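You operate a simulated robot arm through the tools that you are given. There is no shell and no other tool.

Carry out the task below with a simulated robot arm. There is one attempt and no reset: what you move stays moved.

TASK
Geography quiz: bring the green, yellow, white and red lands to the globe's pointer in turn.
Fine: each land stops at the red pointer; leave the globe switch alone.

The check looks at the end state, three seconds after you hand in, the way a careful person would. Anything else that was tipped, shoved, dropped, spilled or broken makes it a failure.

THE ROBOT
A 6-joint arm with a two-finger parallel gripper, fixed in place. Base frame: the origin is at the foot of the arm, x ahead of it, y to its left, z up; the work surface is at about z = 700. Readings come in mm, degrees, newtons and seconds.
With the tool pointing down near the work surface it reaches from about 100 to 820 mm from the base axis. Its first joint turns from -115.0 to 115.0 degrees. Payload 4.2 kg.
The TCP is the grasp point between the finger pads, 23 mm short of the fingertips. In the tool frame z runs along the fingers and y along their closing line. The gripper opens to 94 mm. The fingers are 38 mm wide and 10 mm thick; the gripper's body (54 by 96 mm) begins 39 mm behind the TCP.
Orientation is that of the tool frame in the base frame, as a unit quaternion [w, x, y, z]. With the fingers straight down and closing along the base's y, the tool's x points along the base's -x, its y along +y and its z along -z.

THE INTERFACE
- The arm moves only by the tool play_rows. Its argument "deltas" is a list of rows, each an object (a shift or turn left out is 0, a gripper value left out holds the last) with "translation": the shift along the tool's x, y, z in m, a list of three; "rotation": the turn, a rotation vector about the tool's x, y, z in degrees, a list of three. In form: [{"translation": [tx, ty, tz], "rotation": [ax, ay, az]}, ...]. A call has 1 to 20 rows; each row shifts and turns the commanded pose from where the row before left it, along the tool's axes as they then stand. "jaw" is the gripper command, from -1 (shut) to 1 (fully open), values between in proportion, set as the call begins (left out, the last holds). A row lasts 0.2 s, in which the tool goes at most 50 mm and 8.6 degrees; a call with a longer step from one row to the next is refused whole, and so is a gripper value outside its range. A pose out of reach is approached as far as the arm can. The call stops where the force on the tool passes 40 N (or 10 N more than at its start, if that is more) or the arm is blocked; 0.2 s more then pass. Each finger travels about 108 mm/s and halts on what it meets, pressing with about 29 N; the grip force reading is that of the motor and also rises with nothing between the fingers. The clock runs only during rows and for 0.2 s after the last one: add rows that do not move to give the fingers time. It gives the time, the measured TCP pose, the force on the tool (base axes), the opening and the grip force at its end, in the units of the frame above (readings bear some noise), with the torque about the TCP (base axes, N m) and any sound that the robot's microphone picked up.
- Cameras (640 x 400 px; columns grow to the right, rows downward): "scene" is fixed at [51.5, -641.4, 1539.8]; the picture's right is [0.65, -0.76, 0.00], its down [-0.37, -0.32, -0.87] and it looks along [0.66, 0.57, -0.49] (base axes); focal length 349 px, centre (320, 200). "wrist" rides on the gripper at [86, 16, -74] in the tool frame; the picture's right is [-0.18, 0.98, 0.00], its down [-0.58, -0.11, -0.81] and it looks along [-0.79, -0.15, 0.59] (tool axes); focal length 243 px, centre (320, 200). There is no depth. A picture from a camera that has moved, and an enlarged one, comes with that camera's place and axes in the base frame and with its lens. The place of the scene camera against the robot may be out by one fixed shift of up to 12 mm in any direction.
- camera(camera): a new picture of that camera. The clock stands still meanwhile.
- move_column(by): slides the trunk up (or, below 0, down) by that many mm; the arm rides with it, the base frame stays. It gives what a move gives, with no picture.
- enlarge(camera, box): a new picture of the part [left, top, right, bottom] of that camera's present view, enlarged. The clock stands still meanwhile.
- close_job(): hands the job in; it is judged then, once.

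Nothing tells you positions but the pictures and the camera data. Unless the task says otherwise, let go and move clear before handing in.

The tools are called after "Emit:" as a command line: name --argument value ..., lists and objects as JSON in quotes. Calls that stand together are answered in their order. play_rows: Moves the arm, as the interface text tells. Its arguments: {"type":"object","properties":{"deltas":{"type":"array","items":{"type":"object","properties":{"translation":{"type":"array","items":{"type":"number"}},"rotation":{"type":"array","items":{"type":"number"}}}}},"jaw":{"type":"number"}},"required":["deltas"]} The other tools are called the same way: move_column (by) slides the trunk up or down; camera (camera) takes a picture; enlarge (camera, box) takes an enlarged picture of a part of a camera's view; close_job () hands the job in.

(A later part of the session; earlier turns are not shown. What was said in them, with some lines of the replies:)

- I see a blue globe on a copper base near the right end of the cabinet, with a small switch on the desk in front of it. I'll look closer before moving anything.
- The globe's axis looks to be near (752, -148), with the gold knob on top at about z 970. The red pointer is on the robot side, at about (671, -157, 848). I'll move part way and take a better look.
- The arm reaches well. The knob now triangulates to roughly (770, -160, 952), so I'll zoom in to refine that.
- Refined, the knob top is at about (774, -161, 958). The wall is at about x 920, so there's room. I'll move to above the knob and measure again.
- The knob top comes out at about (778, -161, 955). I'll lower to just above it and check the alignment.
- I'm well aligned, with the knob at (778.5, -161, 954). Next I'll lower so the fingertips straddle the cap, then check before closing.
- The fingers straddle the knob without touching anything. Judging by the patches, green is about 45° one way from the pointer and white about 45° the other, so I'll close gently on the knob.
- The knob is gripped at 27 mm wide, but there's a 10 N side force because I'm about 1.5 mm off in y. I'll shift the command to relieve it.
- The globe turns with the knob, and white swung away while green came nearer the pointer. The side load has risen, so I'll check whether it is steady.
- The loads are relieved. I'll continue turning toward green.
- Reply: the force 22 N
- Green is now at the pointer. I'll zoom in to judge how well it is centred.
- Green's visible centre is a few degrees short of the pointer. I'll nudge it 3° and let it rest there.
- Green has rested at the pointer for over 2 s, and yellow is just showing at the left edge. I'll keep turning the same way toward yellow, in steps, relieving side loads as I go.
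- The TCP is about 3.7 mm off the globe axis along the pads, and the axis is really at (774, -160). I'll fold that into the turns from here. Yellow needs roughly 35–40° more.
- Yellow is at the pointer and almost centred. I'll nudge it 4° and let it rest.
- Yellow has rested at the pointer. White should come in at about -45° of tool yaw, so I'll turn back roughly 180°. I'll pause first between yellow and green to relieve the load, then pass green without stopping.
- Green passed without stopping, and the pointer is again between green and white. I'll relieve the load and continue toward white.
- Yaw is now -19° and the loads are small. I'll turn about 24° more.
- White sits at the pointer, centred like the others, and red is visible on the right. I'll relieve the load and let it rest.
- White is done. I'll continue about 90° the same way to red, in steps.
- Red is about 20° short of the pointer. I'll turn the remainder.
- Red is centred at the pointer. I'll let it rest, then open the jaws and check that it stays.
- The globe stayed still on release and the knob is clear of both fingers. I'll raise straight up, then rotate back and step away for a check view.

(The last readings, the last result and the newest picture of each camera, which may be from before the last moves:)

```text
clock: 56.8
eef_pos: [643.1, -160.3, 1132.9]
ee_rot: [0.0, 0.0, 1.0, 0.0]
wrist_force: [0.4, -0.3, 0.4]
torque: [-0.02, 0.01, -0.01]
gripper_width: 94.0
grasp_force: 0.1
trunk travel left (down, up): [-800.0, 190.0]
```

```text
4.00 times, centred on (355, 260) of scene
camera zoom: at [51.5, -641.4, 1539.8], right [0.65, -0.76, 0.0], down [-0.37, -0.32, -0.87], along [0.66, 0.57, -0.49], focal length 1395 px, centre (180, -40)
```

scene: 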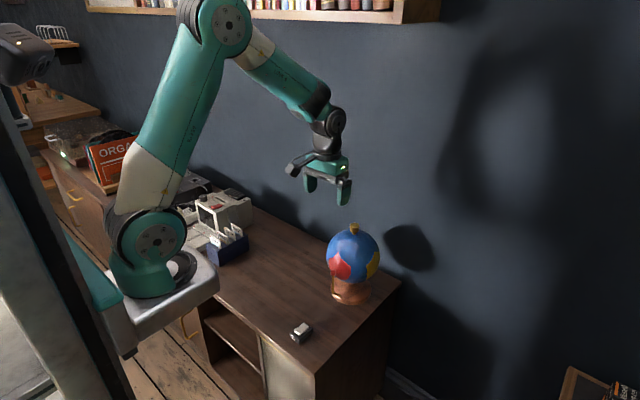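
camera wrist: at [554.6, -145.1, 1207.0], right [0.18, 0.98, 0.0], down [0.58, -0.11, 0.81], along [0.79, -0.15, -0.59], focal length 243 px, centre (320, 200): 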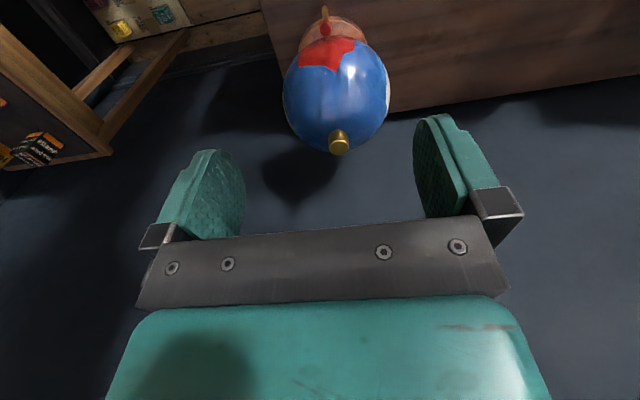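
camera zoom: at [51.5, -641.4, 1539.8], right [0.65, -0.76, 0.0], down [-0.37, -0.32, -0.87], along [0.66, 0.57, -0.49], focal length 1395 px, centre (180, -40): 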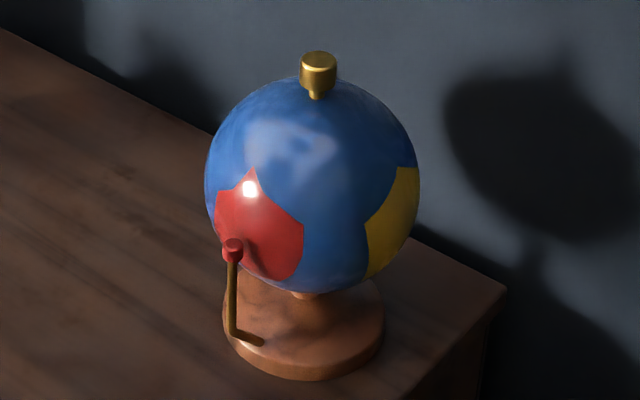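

Emit:
enlarge --camera "wrist" --box '[260, 0, 410, 160]'

```text
2.50 times, centred on (335, 80) of wrist
camera zoom: at [554.6, -145.1, 1207.0], right [0.18, 0.98, 0.0], down [0.58, -0.11, 0.81], along [0.79, -0.15, -0.59], focal length 606 px, centre (282, 500)
```

zoom: 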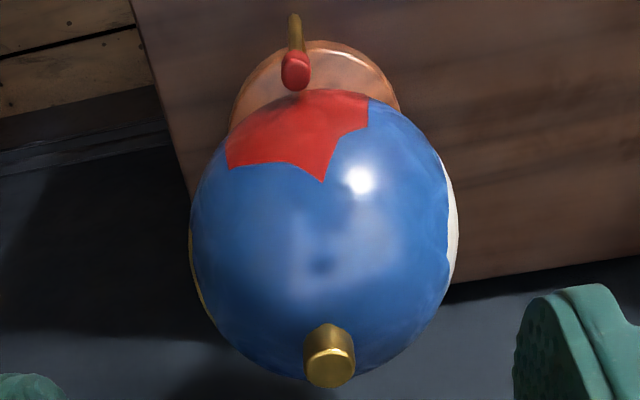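

Seen from the front, red is centred on the pointer. The globe's base is where it started, the switch hasn't been touched and the arm is clear, so I'm handing in.

Emit:
close_job

```text
The job is handed in.
```

I brought the four lands to the red pointer in order: green, yellow, white, then red. I turned the globe by its top knob, and each land rested at the pointer for about 2 seconds. The job is handed in; no result came back.

- **End state:** red is centred on the pointer, and the globe stayed still when I let go. The arm is clear of it.
- **Passing green:** white sits opposite yellow, so I had to turn back past green to reach it. Green went by without stopping.
- **Everything else:** I didn't touch the switch. In the last pictures the globe's base is where it started and nothing nearby looks moved.
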